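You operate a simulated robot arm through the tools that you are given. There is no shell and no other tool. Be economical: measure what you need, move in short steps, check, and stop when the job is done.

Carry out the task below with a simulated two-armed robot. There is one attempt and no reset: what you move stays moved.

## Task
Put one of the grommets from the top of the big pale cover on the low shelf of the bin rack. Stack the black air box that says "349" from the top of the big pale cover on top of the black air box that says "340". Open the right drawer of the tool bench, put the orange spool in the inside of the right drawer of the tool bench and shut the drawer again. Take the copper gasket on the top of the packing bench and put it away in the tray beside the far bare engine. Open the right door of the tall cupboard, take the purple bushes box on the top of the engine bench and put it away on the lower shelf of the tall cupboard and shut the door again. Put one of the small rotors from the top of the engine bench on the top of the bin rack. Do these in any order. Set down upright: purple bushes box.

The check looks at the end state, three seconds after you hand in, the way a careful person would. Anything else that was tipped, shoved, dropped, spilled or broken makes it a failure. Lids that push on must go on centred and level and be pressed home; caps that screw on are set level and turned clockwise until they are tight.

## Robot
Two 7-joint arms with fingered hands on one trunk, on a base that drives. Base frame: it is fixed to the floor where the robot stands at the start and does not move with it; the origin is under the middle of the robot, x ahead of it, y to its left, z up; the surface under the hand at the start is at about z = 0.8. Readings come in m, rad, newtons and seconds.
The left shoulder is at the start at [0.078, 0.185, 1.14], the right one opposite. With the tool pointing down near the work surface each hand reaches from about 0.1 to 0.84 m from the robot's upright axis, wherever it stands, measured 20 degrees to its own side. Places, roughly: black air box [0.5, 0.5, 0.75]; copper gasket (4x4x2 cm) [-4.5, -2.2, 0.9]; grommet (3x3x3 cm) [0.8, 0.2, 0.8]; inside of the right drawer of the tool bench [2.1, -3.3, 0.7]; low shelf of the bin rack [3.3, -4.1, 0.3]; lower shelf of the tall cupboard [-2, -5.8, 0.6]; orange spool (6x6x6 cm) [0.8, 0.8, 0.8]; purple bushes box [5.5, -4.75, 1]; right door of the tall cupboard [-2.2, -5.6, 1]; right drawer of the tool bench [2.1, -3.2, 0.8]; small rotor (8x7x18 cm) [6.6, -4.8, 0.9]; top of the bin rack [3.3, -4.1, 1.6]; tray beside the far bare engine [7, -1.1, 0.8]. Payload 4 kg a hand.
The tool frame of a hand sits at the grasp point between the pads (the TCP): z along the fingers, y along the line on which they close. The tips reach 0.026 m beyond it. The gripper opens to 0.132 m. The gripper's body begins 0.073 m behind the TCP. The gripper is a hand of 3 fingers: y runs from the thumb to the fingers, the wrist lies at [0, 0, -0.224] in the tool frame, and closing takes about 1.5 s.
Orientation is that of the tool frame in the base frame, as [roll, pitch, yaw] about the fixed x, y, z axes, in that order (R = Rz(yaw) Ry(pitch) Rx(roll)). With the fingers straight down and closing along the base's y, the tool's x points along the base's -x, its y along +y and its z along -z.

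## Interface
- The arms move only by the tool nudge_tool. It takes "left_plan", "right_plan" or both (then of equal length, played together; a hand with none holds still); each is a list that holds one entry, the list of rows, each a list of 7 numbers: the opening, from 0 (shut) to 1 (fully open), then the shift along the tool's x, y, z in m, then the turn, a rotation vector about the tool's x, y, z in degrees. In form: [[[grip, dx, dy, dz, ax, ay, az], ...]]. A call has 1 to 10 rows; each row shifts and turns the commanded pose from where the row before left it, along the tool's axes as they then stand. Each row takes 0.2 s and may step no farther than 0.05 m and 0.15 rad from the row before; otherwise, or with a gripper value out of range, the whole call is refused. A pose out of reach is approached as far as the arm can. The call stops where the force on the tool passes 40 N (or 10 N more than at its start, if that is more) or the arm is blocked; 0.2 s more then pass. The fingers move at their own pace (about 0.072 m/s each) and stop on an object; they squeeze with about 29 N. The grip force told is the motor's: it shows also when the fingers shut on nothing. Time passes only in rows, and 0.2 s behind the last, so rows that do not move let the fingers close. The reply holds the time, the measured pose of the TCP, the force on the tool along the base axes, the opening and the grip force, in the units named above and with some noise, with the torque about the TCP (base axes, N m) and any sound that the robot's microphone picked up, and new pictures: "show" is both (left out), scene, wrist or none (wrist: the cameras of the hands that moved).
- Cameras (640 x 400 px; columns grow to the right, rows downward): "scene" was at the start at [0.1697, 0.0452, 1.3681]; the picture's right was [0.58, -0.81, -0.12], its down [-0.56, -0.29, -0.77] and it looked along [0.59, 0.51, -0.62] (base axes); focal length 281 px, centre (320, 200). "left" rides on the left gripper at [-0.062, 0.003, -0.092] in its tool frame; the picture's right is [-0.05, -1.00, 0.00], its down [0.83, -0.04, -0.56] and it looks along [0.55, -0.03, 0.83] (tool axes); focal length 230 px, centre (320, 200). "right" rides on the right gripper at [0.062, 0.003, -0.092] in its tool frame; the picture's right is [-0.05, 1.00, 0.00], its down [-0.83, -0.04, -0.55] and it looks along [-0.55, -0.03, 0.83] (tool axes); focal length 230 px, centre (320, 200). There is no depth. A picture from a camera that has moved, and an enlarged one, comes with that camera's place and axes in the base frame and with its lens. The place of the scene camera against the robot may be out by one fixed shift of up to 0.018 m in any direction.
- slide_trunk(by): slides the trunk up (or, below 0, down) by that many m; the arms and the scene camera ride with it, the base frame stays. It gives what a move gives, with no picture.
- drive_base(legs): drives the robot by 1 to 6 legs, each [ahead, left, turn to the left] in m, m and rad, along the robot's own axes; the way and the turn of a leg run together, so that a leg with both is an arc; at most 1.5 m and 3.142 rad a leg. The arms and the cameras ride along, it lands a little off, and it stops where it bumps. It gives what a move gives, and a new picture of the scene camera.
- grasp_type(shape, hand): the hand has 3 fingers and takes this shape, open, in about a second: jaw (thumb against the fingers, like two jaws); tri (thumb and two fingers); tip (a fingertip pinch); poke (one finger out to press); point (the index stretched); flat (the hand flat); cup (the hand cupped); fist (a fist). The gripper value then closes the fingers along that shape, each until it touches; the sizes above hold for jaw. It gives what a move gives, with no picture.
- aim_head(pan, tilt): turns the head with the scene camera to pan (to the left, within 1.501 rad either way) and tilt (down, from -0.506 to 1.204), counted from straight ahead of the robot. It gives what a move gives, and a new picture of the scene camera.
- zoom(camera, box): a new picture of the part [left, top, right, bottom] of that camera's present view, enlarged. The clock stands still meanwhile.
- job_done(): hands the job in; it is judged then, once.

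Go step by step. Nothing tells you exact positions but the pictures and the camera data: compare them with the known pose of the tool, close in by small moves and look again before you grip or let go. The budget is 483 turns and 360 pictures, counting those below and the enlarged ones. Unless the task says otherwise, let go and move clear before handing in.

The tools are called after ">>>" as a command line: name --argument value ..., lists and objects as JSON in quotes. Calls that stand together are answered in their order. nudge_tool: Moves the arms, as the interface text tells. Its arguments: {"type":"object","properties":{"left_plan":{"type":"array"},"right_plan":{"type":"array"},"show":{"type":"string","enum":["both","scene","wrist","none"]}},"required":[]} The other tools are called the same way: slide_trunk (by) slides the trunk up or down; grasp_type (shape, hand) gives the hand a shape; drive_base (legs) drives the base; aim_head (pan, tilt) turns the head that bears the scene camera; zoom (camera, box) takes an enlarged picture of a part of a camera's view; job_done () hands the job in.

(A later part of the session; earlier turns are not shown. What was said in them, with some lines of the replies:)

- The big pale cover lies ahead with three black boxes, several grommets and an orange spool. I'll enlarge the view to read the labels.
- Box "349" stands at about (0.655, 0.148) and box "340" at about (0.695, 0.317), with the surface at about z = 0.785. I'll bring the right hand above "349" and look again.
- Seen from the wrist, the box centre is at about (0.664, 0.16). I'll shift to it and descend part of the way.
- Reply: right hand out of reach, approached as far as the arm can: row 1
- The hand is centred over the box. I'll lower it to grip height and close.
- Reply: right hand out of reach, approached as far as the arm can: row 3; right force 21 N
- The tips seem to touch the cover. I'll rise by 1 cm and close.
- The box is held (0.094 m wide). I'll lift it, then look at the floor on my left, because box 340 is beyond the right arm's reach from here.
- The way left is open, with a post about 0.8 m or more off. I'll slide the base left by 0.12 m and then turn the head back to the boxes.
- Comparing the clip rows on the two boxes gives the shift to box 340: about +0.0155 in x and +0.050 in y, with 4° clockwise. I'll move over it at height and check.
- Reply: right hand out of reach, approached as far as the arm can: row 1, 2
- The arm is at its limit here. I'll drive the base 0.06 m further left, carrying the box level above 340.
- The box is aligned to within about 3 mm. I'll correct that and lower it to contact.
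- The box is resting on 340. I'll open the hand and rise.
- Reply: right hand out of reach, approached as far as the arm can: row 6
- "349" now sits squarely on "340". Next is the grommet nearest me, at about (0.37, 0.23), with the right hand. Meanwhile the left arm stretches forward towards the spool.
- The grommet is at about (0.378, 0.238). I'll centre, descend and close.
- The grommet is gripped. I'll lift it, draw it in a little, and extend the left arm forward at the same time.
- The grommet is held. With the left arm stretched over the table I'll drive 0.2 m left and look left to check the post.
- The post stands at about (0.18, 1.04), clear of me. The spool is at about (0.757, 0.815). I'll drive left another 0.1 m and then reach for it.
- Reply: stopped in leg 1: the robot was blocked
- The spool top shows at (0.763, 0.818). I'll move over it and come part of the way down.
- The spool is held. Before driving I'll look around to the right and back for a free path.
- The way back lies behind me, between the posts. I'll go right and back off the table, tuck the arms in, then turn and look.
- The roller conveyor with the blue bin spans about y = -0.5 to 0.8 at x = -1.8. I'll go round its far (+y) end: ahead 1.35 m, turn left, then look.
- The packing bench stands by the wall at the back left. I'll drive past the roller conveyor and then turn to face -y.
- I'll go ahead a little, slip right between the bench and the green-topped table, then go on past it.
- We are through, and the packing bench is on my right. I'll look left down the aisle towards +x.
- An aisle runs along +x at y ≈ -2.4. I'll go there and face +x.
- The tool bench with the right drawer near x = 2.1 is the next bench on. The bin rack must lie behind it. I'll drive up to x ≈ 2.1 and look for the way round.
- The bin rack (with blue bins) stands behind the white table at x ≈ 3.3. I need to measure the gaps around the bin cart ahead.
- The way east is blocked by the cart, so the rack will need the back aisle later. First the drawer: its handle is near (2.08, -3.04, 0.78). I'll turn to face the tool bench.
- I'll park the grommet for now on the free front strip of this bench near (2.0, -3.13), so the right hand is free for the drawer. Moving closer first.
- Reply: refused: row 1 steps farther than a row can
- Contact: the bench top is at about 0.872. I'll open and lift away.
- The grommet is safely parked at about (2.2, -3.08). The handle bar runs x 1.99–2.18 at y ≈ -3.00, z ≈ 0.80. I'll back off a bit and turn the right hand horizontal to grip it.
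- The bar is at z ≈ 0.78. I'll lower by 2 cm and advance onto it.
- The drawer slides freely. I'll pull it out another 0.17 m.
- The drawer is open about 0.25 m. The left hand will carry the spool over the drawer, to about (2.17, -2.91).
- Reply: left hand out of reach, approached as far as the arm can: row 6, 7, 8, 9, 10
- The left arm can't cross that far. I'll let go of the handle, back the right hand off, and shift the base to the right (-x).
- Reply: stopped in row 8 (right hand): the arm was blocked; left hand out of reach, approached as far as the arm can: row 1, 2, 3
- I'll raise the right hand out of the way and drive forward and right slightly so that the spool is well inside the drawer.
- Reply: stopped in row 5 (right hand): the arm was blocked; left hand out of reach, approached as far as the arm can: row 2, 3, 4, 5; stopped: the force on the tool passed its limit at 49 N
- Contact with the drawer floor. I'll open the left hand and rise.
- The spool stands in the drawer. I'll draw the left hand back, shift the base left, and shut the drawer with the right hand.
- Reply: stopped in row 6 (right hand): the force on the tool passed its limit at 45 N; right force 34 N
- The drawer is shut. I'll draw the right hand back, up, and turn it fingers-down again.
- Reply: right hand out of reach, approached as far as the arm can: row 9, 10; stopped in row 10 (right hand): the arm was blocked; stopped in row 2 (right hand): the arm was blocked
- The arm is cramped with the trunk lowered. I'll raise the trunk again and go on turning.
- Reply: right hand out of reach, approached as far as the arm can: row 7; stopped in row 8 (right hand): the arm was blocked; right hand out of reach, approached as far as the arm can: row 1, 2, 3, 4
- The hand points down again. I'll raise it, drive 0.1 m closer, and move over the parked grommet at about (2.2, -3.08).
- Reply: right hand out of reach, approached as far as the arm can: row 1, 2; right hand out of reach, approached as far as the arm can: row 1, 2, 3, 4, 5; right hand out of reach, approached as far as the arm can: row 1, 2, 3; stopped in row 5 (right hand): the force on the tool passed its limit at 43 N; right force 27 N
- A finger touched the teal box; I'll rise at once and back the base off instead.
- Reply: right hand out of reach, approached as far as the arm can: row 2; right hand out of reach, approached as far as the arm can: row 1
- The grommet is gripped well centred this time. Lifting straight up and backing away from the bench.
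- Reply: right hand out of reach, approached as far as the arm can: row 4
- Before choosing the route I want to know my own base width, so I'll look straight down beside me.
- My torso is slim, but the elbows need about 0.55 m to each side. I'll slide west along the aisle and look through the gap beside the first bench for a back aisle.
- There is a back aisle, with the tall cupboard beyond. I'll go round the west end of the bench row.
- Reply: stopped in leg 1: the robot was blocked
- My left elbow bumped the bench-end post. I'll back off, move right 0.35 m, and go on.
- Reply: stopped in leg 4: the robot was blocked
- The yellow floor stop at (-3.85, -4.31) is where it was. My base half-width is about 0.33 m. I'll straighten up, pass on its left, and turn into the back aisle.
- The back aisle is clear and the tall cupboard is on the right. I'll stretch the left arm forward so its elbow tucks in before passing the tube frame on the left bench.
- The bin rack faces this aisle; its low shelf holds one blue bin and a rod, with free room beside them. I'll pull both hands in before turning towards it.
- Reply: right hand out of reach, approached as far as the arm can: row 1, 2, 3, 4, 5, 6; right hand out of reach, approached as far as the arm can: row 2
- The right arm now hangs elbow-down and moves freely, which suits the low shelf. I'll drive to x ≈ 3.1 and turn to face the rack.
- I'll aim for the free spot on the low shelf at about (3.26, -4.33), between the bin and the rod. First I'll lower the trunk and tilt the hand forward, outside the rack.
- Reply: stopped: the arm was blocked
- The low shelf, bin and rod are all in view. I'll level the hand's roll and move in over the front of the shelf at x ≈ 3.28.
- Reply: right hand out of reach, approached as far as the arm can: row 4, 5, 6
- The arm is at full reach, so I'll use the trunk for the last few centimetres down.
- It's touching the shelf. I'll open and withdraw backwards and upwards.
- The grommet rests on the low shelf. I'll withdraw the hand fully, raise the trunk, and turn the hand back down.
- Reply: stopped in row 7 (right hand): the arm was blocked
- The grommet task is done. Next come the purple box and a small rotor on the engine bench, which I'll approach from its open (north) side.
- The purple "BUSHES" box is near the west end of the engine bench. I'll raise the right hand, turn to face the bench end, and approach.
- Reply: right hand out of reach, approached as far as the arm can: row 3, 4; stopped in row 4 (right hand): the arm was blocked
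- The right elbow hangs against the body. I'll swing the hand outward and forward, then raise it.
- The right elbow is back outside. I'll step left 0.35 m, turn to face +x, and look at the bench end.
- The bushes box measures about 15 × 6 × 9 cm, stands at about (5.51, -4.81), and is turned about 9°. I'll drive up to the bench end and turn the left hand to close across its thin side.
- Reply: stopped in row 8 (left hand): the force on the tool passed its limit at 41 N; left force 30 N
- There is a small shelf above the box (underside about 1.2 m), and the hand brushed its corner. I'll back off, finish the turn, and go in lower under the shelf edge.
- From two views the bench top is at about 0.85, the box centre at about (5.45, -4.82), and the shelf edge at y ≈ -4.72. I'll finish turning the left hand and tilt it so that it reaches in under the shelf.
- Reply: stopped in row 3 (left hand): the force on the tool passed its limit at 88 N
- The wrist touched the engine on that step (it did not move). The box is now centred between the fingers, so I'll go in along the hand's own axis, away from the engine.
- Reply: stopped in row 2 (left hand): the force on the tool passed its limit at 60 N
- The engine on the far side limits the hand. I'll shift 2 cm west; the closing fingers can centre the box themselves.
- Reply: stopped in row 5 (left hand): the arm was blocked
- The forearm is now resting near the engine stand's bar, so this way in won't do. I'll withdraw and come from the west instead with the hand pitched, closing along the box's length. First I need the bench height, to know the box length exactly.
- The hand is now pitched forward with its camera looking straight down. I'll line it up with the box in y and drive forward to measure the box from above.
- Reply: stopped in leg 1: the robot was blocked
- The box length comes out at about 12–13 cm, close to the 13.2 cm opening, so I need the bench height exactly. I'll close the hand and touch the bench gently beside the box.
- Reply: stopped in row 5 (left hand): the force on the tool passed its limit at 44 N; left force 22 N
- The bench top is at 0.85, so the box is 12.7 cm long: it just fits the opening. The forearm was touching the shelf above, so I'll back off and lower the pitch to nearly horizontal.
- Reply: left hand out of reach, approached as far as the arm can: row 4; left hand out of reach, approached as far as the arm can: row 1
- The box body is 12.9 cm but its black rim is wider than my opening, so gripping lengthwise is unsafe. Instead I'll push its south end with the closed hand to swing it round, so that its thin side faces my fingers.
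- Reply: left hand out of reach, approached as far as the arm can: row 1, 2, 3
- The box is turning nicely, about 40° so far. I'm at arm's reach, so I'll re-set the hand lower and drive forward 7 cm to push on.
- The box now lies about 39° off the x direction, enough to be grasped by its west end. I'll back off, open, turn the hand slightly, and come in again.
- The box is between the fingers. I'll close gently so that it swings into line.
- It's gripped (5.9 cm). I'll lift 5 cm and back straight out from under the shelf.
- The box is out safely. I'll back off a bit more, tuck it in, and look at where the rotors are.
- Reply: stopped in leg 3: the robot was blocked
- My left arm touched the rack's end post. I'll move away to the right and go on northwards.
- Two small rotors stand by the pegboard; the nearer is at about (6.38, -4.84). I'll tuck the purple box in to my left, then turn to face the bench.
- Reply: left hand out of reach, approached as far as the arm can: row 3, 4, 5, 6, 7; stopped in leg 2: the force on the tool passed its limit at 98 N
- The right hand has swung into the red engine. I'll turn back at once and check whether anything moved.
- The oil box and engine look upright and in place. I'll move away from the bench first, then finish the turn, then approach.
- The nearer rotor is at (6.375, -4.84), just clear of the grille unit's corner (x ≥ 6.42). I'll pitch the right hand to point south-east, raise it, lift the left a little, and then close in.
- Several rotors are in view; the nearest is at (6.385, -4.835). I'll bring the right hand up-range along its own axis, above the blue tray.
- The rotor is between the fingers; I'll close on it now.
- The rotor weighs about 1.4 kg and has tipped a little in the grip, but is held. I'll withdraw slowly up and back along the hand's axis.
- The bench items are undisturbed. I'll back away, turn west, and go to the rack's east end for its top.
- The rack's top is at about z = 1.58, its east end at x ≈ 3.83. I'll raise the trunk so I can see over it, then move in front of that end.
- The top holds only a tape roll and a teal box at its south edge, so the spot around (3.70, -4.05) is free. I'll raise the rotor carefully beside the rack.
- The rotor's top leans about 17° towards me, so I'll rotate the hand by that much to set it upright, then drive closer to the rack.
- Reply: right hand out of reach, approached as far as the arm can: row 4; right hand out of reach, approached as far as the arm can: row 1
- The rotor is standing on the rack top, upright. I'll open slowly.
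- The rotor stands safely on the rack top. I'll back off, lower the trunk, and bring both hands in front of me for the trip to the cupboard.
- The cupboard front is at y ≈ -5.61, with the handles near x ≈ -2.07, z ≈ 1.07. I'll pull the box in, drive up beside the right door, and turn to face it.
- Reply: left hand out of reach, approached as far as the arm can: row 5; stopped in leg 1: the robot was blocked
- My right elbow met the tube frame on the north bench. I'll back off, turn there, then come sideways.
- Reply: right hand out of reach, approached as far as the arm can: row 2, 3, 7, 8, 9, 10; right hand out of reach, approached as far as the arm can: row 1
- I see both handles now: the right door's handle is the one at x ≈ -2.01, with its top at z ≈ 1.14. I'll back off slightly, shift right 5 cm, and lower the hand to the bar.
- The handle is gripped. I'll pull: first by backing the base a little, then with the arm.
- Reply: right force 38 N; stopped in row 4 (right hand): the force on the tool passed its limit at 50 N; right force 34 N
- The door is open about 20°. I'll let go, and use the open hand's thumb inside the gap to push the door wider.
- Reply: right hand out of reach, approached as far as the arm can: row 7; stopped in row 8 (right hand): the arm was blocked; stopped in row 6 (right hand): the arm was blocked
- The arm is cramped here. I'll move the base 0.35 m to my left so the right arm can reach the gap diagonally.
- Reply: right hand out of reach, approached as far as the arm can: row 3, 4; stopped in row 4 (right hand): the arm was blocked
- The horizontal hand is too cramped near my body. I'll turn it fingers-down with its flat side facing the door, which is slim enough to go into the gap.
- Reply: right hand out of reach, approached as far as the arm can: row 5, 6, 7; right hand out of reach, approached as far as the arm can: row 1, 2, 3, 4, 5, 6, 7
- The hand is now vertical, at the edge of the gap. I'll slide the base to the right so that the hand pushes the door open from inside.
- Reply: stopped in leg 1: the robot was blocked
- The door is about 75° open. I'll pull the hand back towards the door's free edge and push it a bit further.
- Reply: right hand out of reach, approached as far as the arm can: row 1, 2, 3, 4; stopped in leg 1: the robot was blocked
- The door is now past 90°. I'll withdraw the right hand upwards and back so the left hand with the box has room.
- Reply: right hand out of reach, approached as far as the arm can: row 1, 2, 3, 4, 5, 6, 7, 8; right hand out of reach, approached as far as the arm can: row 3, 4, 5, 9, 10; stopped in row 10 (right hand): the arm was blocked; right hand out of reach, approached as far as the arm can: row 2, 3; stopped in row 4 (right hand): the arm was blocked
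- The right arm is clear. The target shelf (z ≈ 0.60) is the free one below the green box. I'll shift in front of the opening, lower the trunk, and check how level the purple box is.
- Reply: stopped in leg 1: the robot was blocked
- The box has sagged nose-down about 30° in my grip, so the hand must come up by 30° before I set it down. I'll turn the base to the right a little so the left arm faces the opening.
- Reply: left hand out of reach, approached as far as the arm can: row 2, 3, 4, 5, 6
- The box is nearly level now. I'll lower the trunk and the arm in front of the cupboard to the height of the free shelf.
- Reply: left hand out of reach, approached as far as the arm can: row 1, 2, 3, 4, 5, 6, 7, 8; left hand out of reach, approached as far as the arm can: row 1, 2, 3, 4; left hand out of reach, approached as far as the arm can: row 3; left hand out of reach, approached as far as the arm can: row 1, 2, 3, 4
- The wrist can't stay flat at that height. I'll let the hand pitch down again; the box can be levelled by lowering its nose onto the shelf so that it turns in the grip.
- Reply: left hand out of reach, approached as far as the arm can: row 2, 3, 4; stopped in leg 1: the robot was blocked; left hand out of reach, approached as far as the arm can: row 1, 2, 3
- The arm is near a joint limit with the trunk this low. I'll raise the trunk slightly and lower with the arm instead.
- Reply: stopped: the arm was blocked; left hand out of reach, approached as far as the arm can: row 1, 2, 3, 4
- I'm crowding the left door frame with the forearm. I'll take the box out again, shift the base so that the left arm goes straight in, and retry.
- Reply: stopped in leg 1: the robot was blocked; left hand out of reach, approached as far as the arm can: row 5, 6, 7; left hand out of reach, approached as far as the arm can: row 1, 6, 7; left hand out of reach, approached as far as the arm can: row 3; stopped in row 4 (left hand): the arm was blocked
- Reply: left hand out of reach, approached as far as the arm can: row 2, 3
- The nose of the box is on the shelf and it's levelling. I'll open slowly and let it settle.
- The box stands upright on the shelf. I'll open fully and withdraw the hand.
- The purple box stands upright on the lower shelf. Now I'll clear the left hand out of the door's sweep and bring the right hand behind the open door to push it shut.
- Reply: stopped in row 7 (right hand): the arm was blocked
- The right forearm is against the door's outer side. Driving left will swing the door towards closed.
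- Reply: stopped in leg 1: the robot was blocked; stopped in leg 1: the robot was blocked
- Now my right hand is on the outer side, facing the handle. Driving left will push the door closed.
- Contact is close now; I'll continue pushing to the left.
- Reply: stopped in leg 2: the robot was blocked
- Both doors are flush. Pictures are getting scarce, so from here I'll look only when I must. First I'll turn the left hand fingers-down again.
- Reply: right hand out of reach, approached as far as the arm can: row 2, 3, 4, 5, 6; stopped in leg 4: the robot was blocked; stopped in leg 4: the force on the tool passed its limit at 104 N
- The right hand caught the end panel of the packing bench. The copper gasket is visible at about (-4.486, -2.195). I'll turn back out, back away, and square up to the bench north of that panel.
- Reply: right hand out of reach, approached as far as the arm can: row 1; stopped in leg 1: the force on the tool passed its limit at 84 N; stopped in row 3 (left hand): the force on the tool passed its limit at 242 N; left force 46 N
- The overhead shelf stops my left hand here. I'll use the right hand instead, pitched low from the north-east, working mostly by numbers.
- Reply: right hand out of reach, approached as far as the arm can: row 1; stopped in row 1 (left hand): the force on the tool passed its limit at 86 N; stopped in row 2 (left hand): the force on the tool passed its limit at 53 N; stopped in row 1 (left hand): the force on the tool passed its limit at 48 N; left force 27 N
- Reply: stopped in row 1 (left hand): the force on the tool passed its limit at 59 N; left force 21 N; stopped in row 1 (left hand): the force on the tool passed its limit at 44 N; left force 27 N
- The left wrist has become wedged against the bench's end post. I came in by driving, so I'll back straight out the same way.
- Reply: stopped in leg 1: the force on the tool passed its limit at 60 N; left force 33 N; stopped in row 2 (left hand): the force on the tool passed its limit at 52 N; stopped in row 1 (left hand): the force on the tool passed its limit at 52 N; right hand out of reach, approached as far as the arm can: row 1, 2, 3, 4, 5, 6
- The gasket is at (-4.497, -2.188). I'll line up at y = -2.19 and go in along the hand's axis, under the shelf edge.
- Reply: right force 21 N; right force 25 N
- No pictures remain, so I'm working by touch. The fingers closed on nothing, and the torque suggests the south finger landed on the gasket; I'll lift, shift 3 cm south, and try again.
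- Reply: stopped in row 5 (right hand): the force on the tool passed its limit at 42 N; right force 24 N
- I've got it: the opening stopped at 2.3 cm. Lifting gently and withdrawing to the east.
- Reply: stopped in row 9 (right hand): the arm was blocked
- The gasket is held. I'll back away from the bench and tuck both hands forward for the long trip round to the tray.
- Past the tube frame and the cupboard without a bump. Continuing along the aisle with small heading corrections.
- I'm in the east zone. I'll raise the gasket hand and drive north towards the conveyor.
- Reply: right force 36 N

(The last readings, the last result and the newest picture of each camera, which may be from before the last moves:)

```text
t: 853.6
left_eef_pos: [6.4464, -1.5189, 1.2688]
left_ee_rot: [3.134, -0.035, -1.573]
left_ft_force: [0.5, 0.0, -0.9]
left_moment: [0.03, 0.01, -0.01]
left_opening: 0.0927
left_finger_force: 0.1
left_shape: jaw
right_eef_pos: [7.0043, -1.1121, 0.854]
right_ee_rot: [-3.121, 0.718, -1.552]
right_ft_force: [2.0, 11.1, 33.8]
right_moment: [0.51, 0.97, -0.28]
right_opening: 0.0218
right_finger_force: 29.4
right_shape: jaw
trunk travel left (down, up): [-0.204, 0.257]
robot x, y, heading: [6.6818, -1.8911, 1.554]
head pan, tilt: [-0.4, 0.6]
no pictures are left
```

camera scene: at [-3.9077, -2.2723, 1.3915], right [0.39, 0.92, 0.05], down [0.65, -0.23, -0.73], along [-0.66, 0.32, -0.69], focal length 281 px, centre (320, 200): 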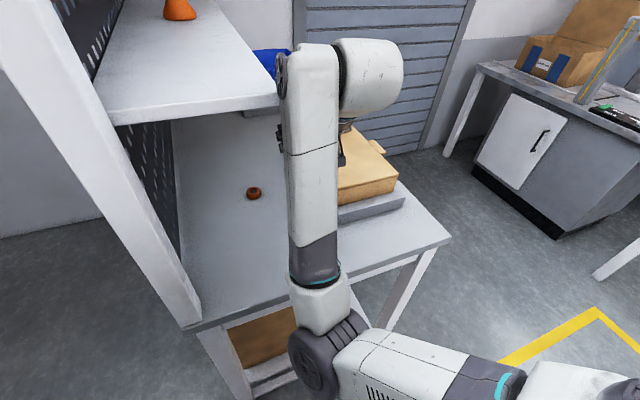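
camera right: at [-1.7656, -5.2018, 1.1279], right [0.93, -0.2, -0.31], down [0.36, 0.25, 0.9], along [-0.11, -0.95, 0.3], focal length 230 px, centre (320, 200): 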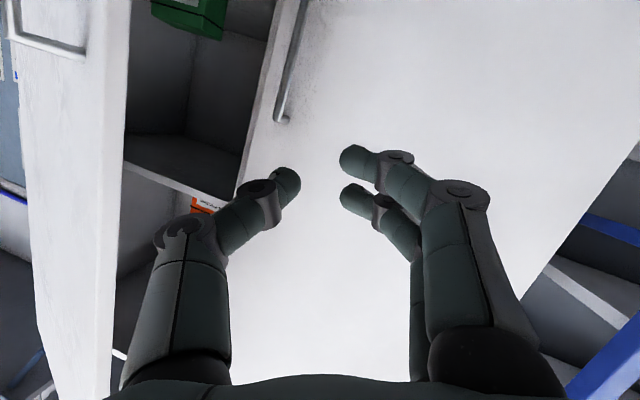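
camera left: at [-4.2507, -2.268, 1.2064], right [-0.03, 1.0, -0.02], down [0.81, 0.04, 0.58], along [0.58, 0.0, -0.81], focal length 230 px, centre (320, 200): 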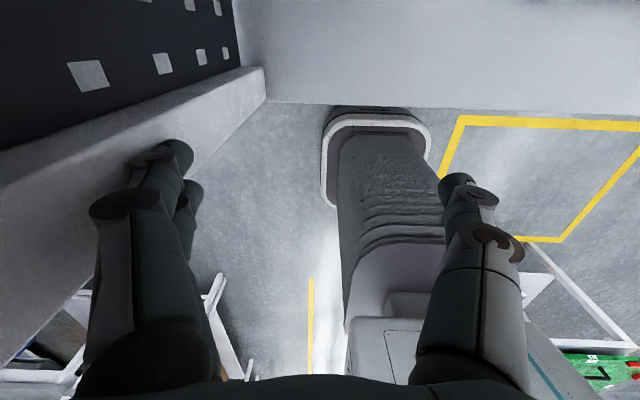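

Contact at a surface of about z = 0.83. I'll probe a few centimetres around to be sure it is the tray's flat floor.

>>> nudge_tool --right_plan '[[[0, -0.013, 0, -0.0153, 0, 0, 0], [0, 0, -0.04, 0, 0, 0, 0], [0, 0, 0, 0, 0, 0, 0], [0, 0.0065, 0, 0.0077, 0, 0, 0], [0, 0.0065, 0, 0.0077, 0, 0, 0], [0, 0.0065, 0, 0.0077, 0, 0, 0], [0, 0.0065, 0, 0.0077, 0, 0, 0]]]' --show "none"

>>> nudge_tool --right_plan '[[[0, -0.013, 0, -0.0153, 0, 0, 0], [0, -0.004, 0.04, -0.004, 0, 0, 0], [0, 0, 0.04, 0, 0, 0, 0], [0, 0, 0, 0, 0, 0, 0], [0, 0.0065, 0, 0.0077, 0, 0, 0], [0, 0.0065, 0, 0.0077, 0, 0, 0], [0, 0.0065, 0, 0.0077, 0, 0, 0], [0, 0.0065, 0, 0.0077, 0, 0, 0]]]' --show "none"

```text
t: 855.0
left_eef_pos: [6.4464, -1.5162, 1.2686]
left_ee_rot: [3.134, -0.038, -1.572]
left_ft_force: [0.2, 0.4, -0.9]
left_moment: [-0.06, 0.01, -0.01]
left_opening: 0.0929
left_finger_force: 0.1
left_shape: jaw
right_eef_pos: [7.0342, -1.1085, 0.854]
right_ee_rot: [-3.138, 0.736, -1.549]
right_ft_force: [-17.3, -10.0, 21.0]
right_moment: [-0.18, 1.25, 0.36]
right_opening: 0.023
right_finger_force: 28.8
right_shape: jaw
trunk travel left (down, up): [-0.204, 0.257]
robot x, y, heading: [6.6794, -1.896, 1.561]
head pan, tilt: [-0.4, 0.6]
stopped in row 6 (right hand): the force on the tool passed its limit at 49 N (the readings are from after the stop); the commanded pose is now the measured one
no pictures are left
```

```text
t: 856.9
left_eef_pos: [6.4455, -1.5177, 1.2699]
left_ee_rot: [3.134, -0.034, -1.572]
left_ft_force: [0.4, -0.4, -0.2]
left_moment: [-0.03, 0.0, 0.03]
left_opening: 0.0927
left_finger_force: 0.1
left_shape: jaw
right_eef_pos: [6.9577, -1.107, 0.8439]
right_ee_rot: [-3.13, 0.745, -1.548]
right_ft_force: [-4.7, 7.7, 32.6]
right_moment: [0.11, -0.02, 0.03]
right_opening: 0.0123
right_finger_force: 28.6
right_shape: jaw
trunk travel left (down, up): [-0.204, 0.257]
robot x, y, heading: [6.6821, -1.8933, 1.558]
head pan, tilt: [-0.4, 0.6]
no pictures are left
```

I'll go back to the nominal tray position (7.00, -1.11), lower gently, and let go there.

>>> nudge_tool --right_plan '[[[0, -0.0135, 0, -0.0147, 0, 0, 0], [0, -0.0068, 0, -0.0073, 0, 0, 0], [0, 0, -0.042, 0, 0, 0, 0], [0, 0, 0, 0, 0, 0, 0], [0, 0.0065, 0, 0.0077, 0, 0, 0], [0, 0.0033, 0, 0.0038, 0, 0, 0], [0, 0, 0, 0, 0, 0, 0]]]' --show "none"

```text
t: 858.5
left_eef_pos: [6.4456, -1.5173, 1.2699]
left_ee_rot: [3.135, -0.038, -1.572]
left_ft_force: [-0.9, 0.5, 0.5]
left_moment: [0.0, 0.0, -0.01]
left_opening: 0.0926
left_finger_force: 0.1
left_shape: jaw
right_eef_pos: [7.001, -1.106, 0.8564]
right_ee_rot: [-3.128, 0.741, -1.548]
right_ft_force: [-5.0, 12.2, 30.2]
right_moment: [0.39, -0.13, 0.08]
right_opening: 0.013
right_finger_force: 28.9
right_shape: jaw
trunk travel left (down, up): [-0.204, 0.257]
robot x, y, heading: [6.6838, -1.8939, 1.56]
head pan, tilt: [-0.4, 0.6]
no pictures are left
```

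>>> nudge_tool --right_plan '[[[0, -0.002, 0, -0.0023, 0, 0, 0], [0.15, 0, 0, 0, 0, 0, 0], [0.25, 0, 0, 0, 0, 0, 0], [0.35, 0, 0, 0, 0, 0, 0], [0.4, 0, 0, 0, 0, 0, 0], [0.4, 0, 0, 0, 0, 0, 0], [0.4, -0.0129, 0, -0.0153, 0, 0, 0], [0.4, -0.0194, 0, -0.023, 0, 0, 0], [0.4, -0.0258, 0, -0.0306, 0, 0, 0], [0.4, -0.0258, 0, -0.0306, 0, 0, 0]]]' --show "none"

>>> nudge_tool --right_plan '[[[0.4, -0.0258, 0, -0.0306, 0, 0, 0], [0.4, -0.0258, 0, -0.0306, 0, 0, 0], [0.4, -0.0258, 0, -0.0306, 0, 0, 0], [0.4, 0, 0.04, -0.025, 0, 0, 0], [0.4, 0, 0.04, -0.025, 0, 0, 0], [0.4, 0, 0, -0.04, 0, 0, 0], [0.4, 0, 0, -0.04, 0, 0, 0], [0.4, 0, 0, 0, 0, 0, 0]]]' --show "none"

```text
t: 860.6
left_eef_pos: [6.4493, -1.514, 1.2689]
left_ee_rot: [3.134, -0.04, -1.571]
left_ft_force: [-0.8, -0.1, 0.0]
left_moment: [0.02, 0.03, -0.03]
left_opening: 0.0927
left_finger_force: 0.1
left_shape: jaw
right_eef_pos: [7.0025, -1.1112, 0.9795]
right_ee_rot: [-3.13, 0.721, -1.551]
right_ft_force: [-0.5, -0.5, 0.4]
right_moment: [-0.01, 0.0, -0.02]
right_opening: 0.0526
right_finger_force: 0.0
right_shape: jaw
trunk travel left (down, up): [-0.204, 0.257]
robot x, y, heading: [6.6799, -1.8955, 1.556]
head pan, tilt: [-0.4, 0.6]
no pictures are left
```

```text
t: 862.5
left_eef_pos: [6.4492, -1.5135, 1.2684]
left_ee_rot: [3.135, -0.039, -1.57]
left_ft_force: [0.5, 0.4, 0.3]
left_moment: [0.01, -0.01, -0.01]
left_opening: 0.0929
left_finger_force: 0.0
left_shape: jaw
right_eef_pos: [6.9215, -1.2007, 1.1952]
right_ee_rot: [-3.129, 0.725, -1.552]
right_ft_force: [-0.3, -0.1, -0.1]
right_moment: [0.0, -0.01, 0.01]
right_opening: 0.0526
right_finger_force: 0.0
right_shape: jaw
trunk travel left (down, up): [-0.204, 0.257]
robot x, y, heading: [6.6796, -1.8931, 1.553]
head pan, tilt: [-0.4, 0.6]
no pictures are left
```

The gasket has been let go where I reckon the tray is, though I had no pictures left to check it by. I'll back clear and hand in.

>>> drive_base --legs '[[-0.3, 0, 0]]'

>>> job_done

```text
t: 864.5
left_eef_pos: [6.4454, -1.8092, 1.2686]
left_ee_rot: [3.133, -0.04, -1.577]
left_ft_force: [-0.7, -1.2, 1.0]
left_moment: [0.0, -0.01, -0.01]
left_opening: 0.0926
left_finger_force: 0.0
left_shape: jaw
right_eef_pos: [6.9215, -1.4993, 1.1939]
right_ee_rot: [-3.128, 0.726, -1.557]
right_ft_force: [-0.4, 0.2, -0.3]
right_moment: [0.01, 0.02, -0.01]
right_opening: 0.0522
right_finger_force: 0.1
right_shape: jaw
trunk travel left (down, up): [-0.204, 0.257]
robot x, y, heading: [6.677, -2.1901, 1.553]
head pan, tilt: [-0.4, 0.6]
```

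```text
The job is handed in.
```

I've handed the job in, but one of the six parts is unconfirmed: I ran out of pictures and put the gasket down by position readings and touch alone.

- **Seen done:**
  - Box "349" is stacked on "340".
  - The spool is in the right drawer of the tool bench, and the drawer is shut.
  - A grommet is on the low shelf of the bin rack.
  - A rotor is standing on top of the bin rack.
  - The purple bushes box is upright on the lower shelf of the cupboard, and the door is shut.
- **Not confirmed:** I let the copper gasket go at about (7.00, -1.11), where the tray should be. The surface height differed by about 1 cm between probe points there, so it may not be in the tray.
- **Hard knocks:** I hit several fixtures, mostly at 84–104 N and once at 242 N:
  - the red engine on the engine bench, or the oil box beside it
  - the rack's end post
  - the bench-end posts
  - the tube frame
  - the packing bench's end panel and its shelf or end post

  What I could see afterwards looked undisturbed, but I had no view after the packing bench hits and can't rule out that something shifted.
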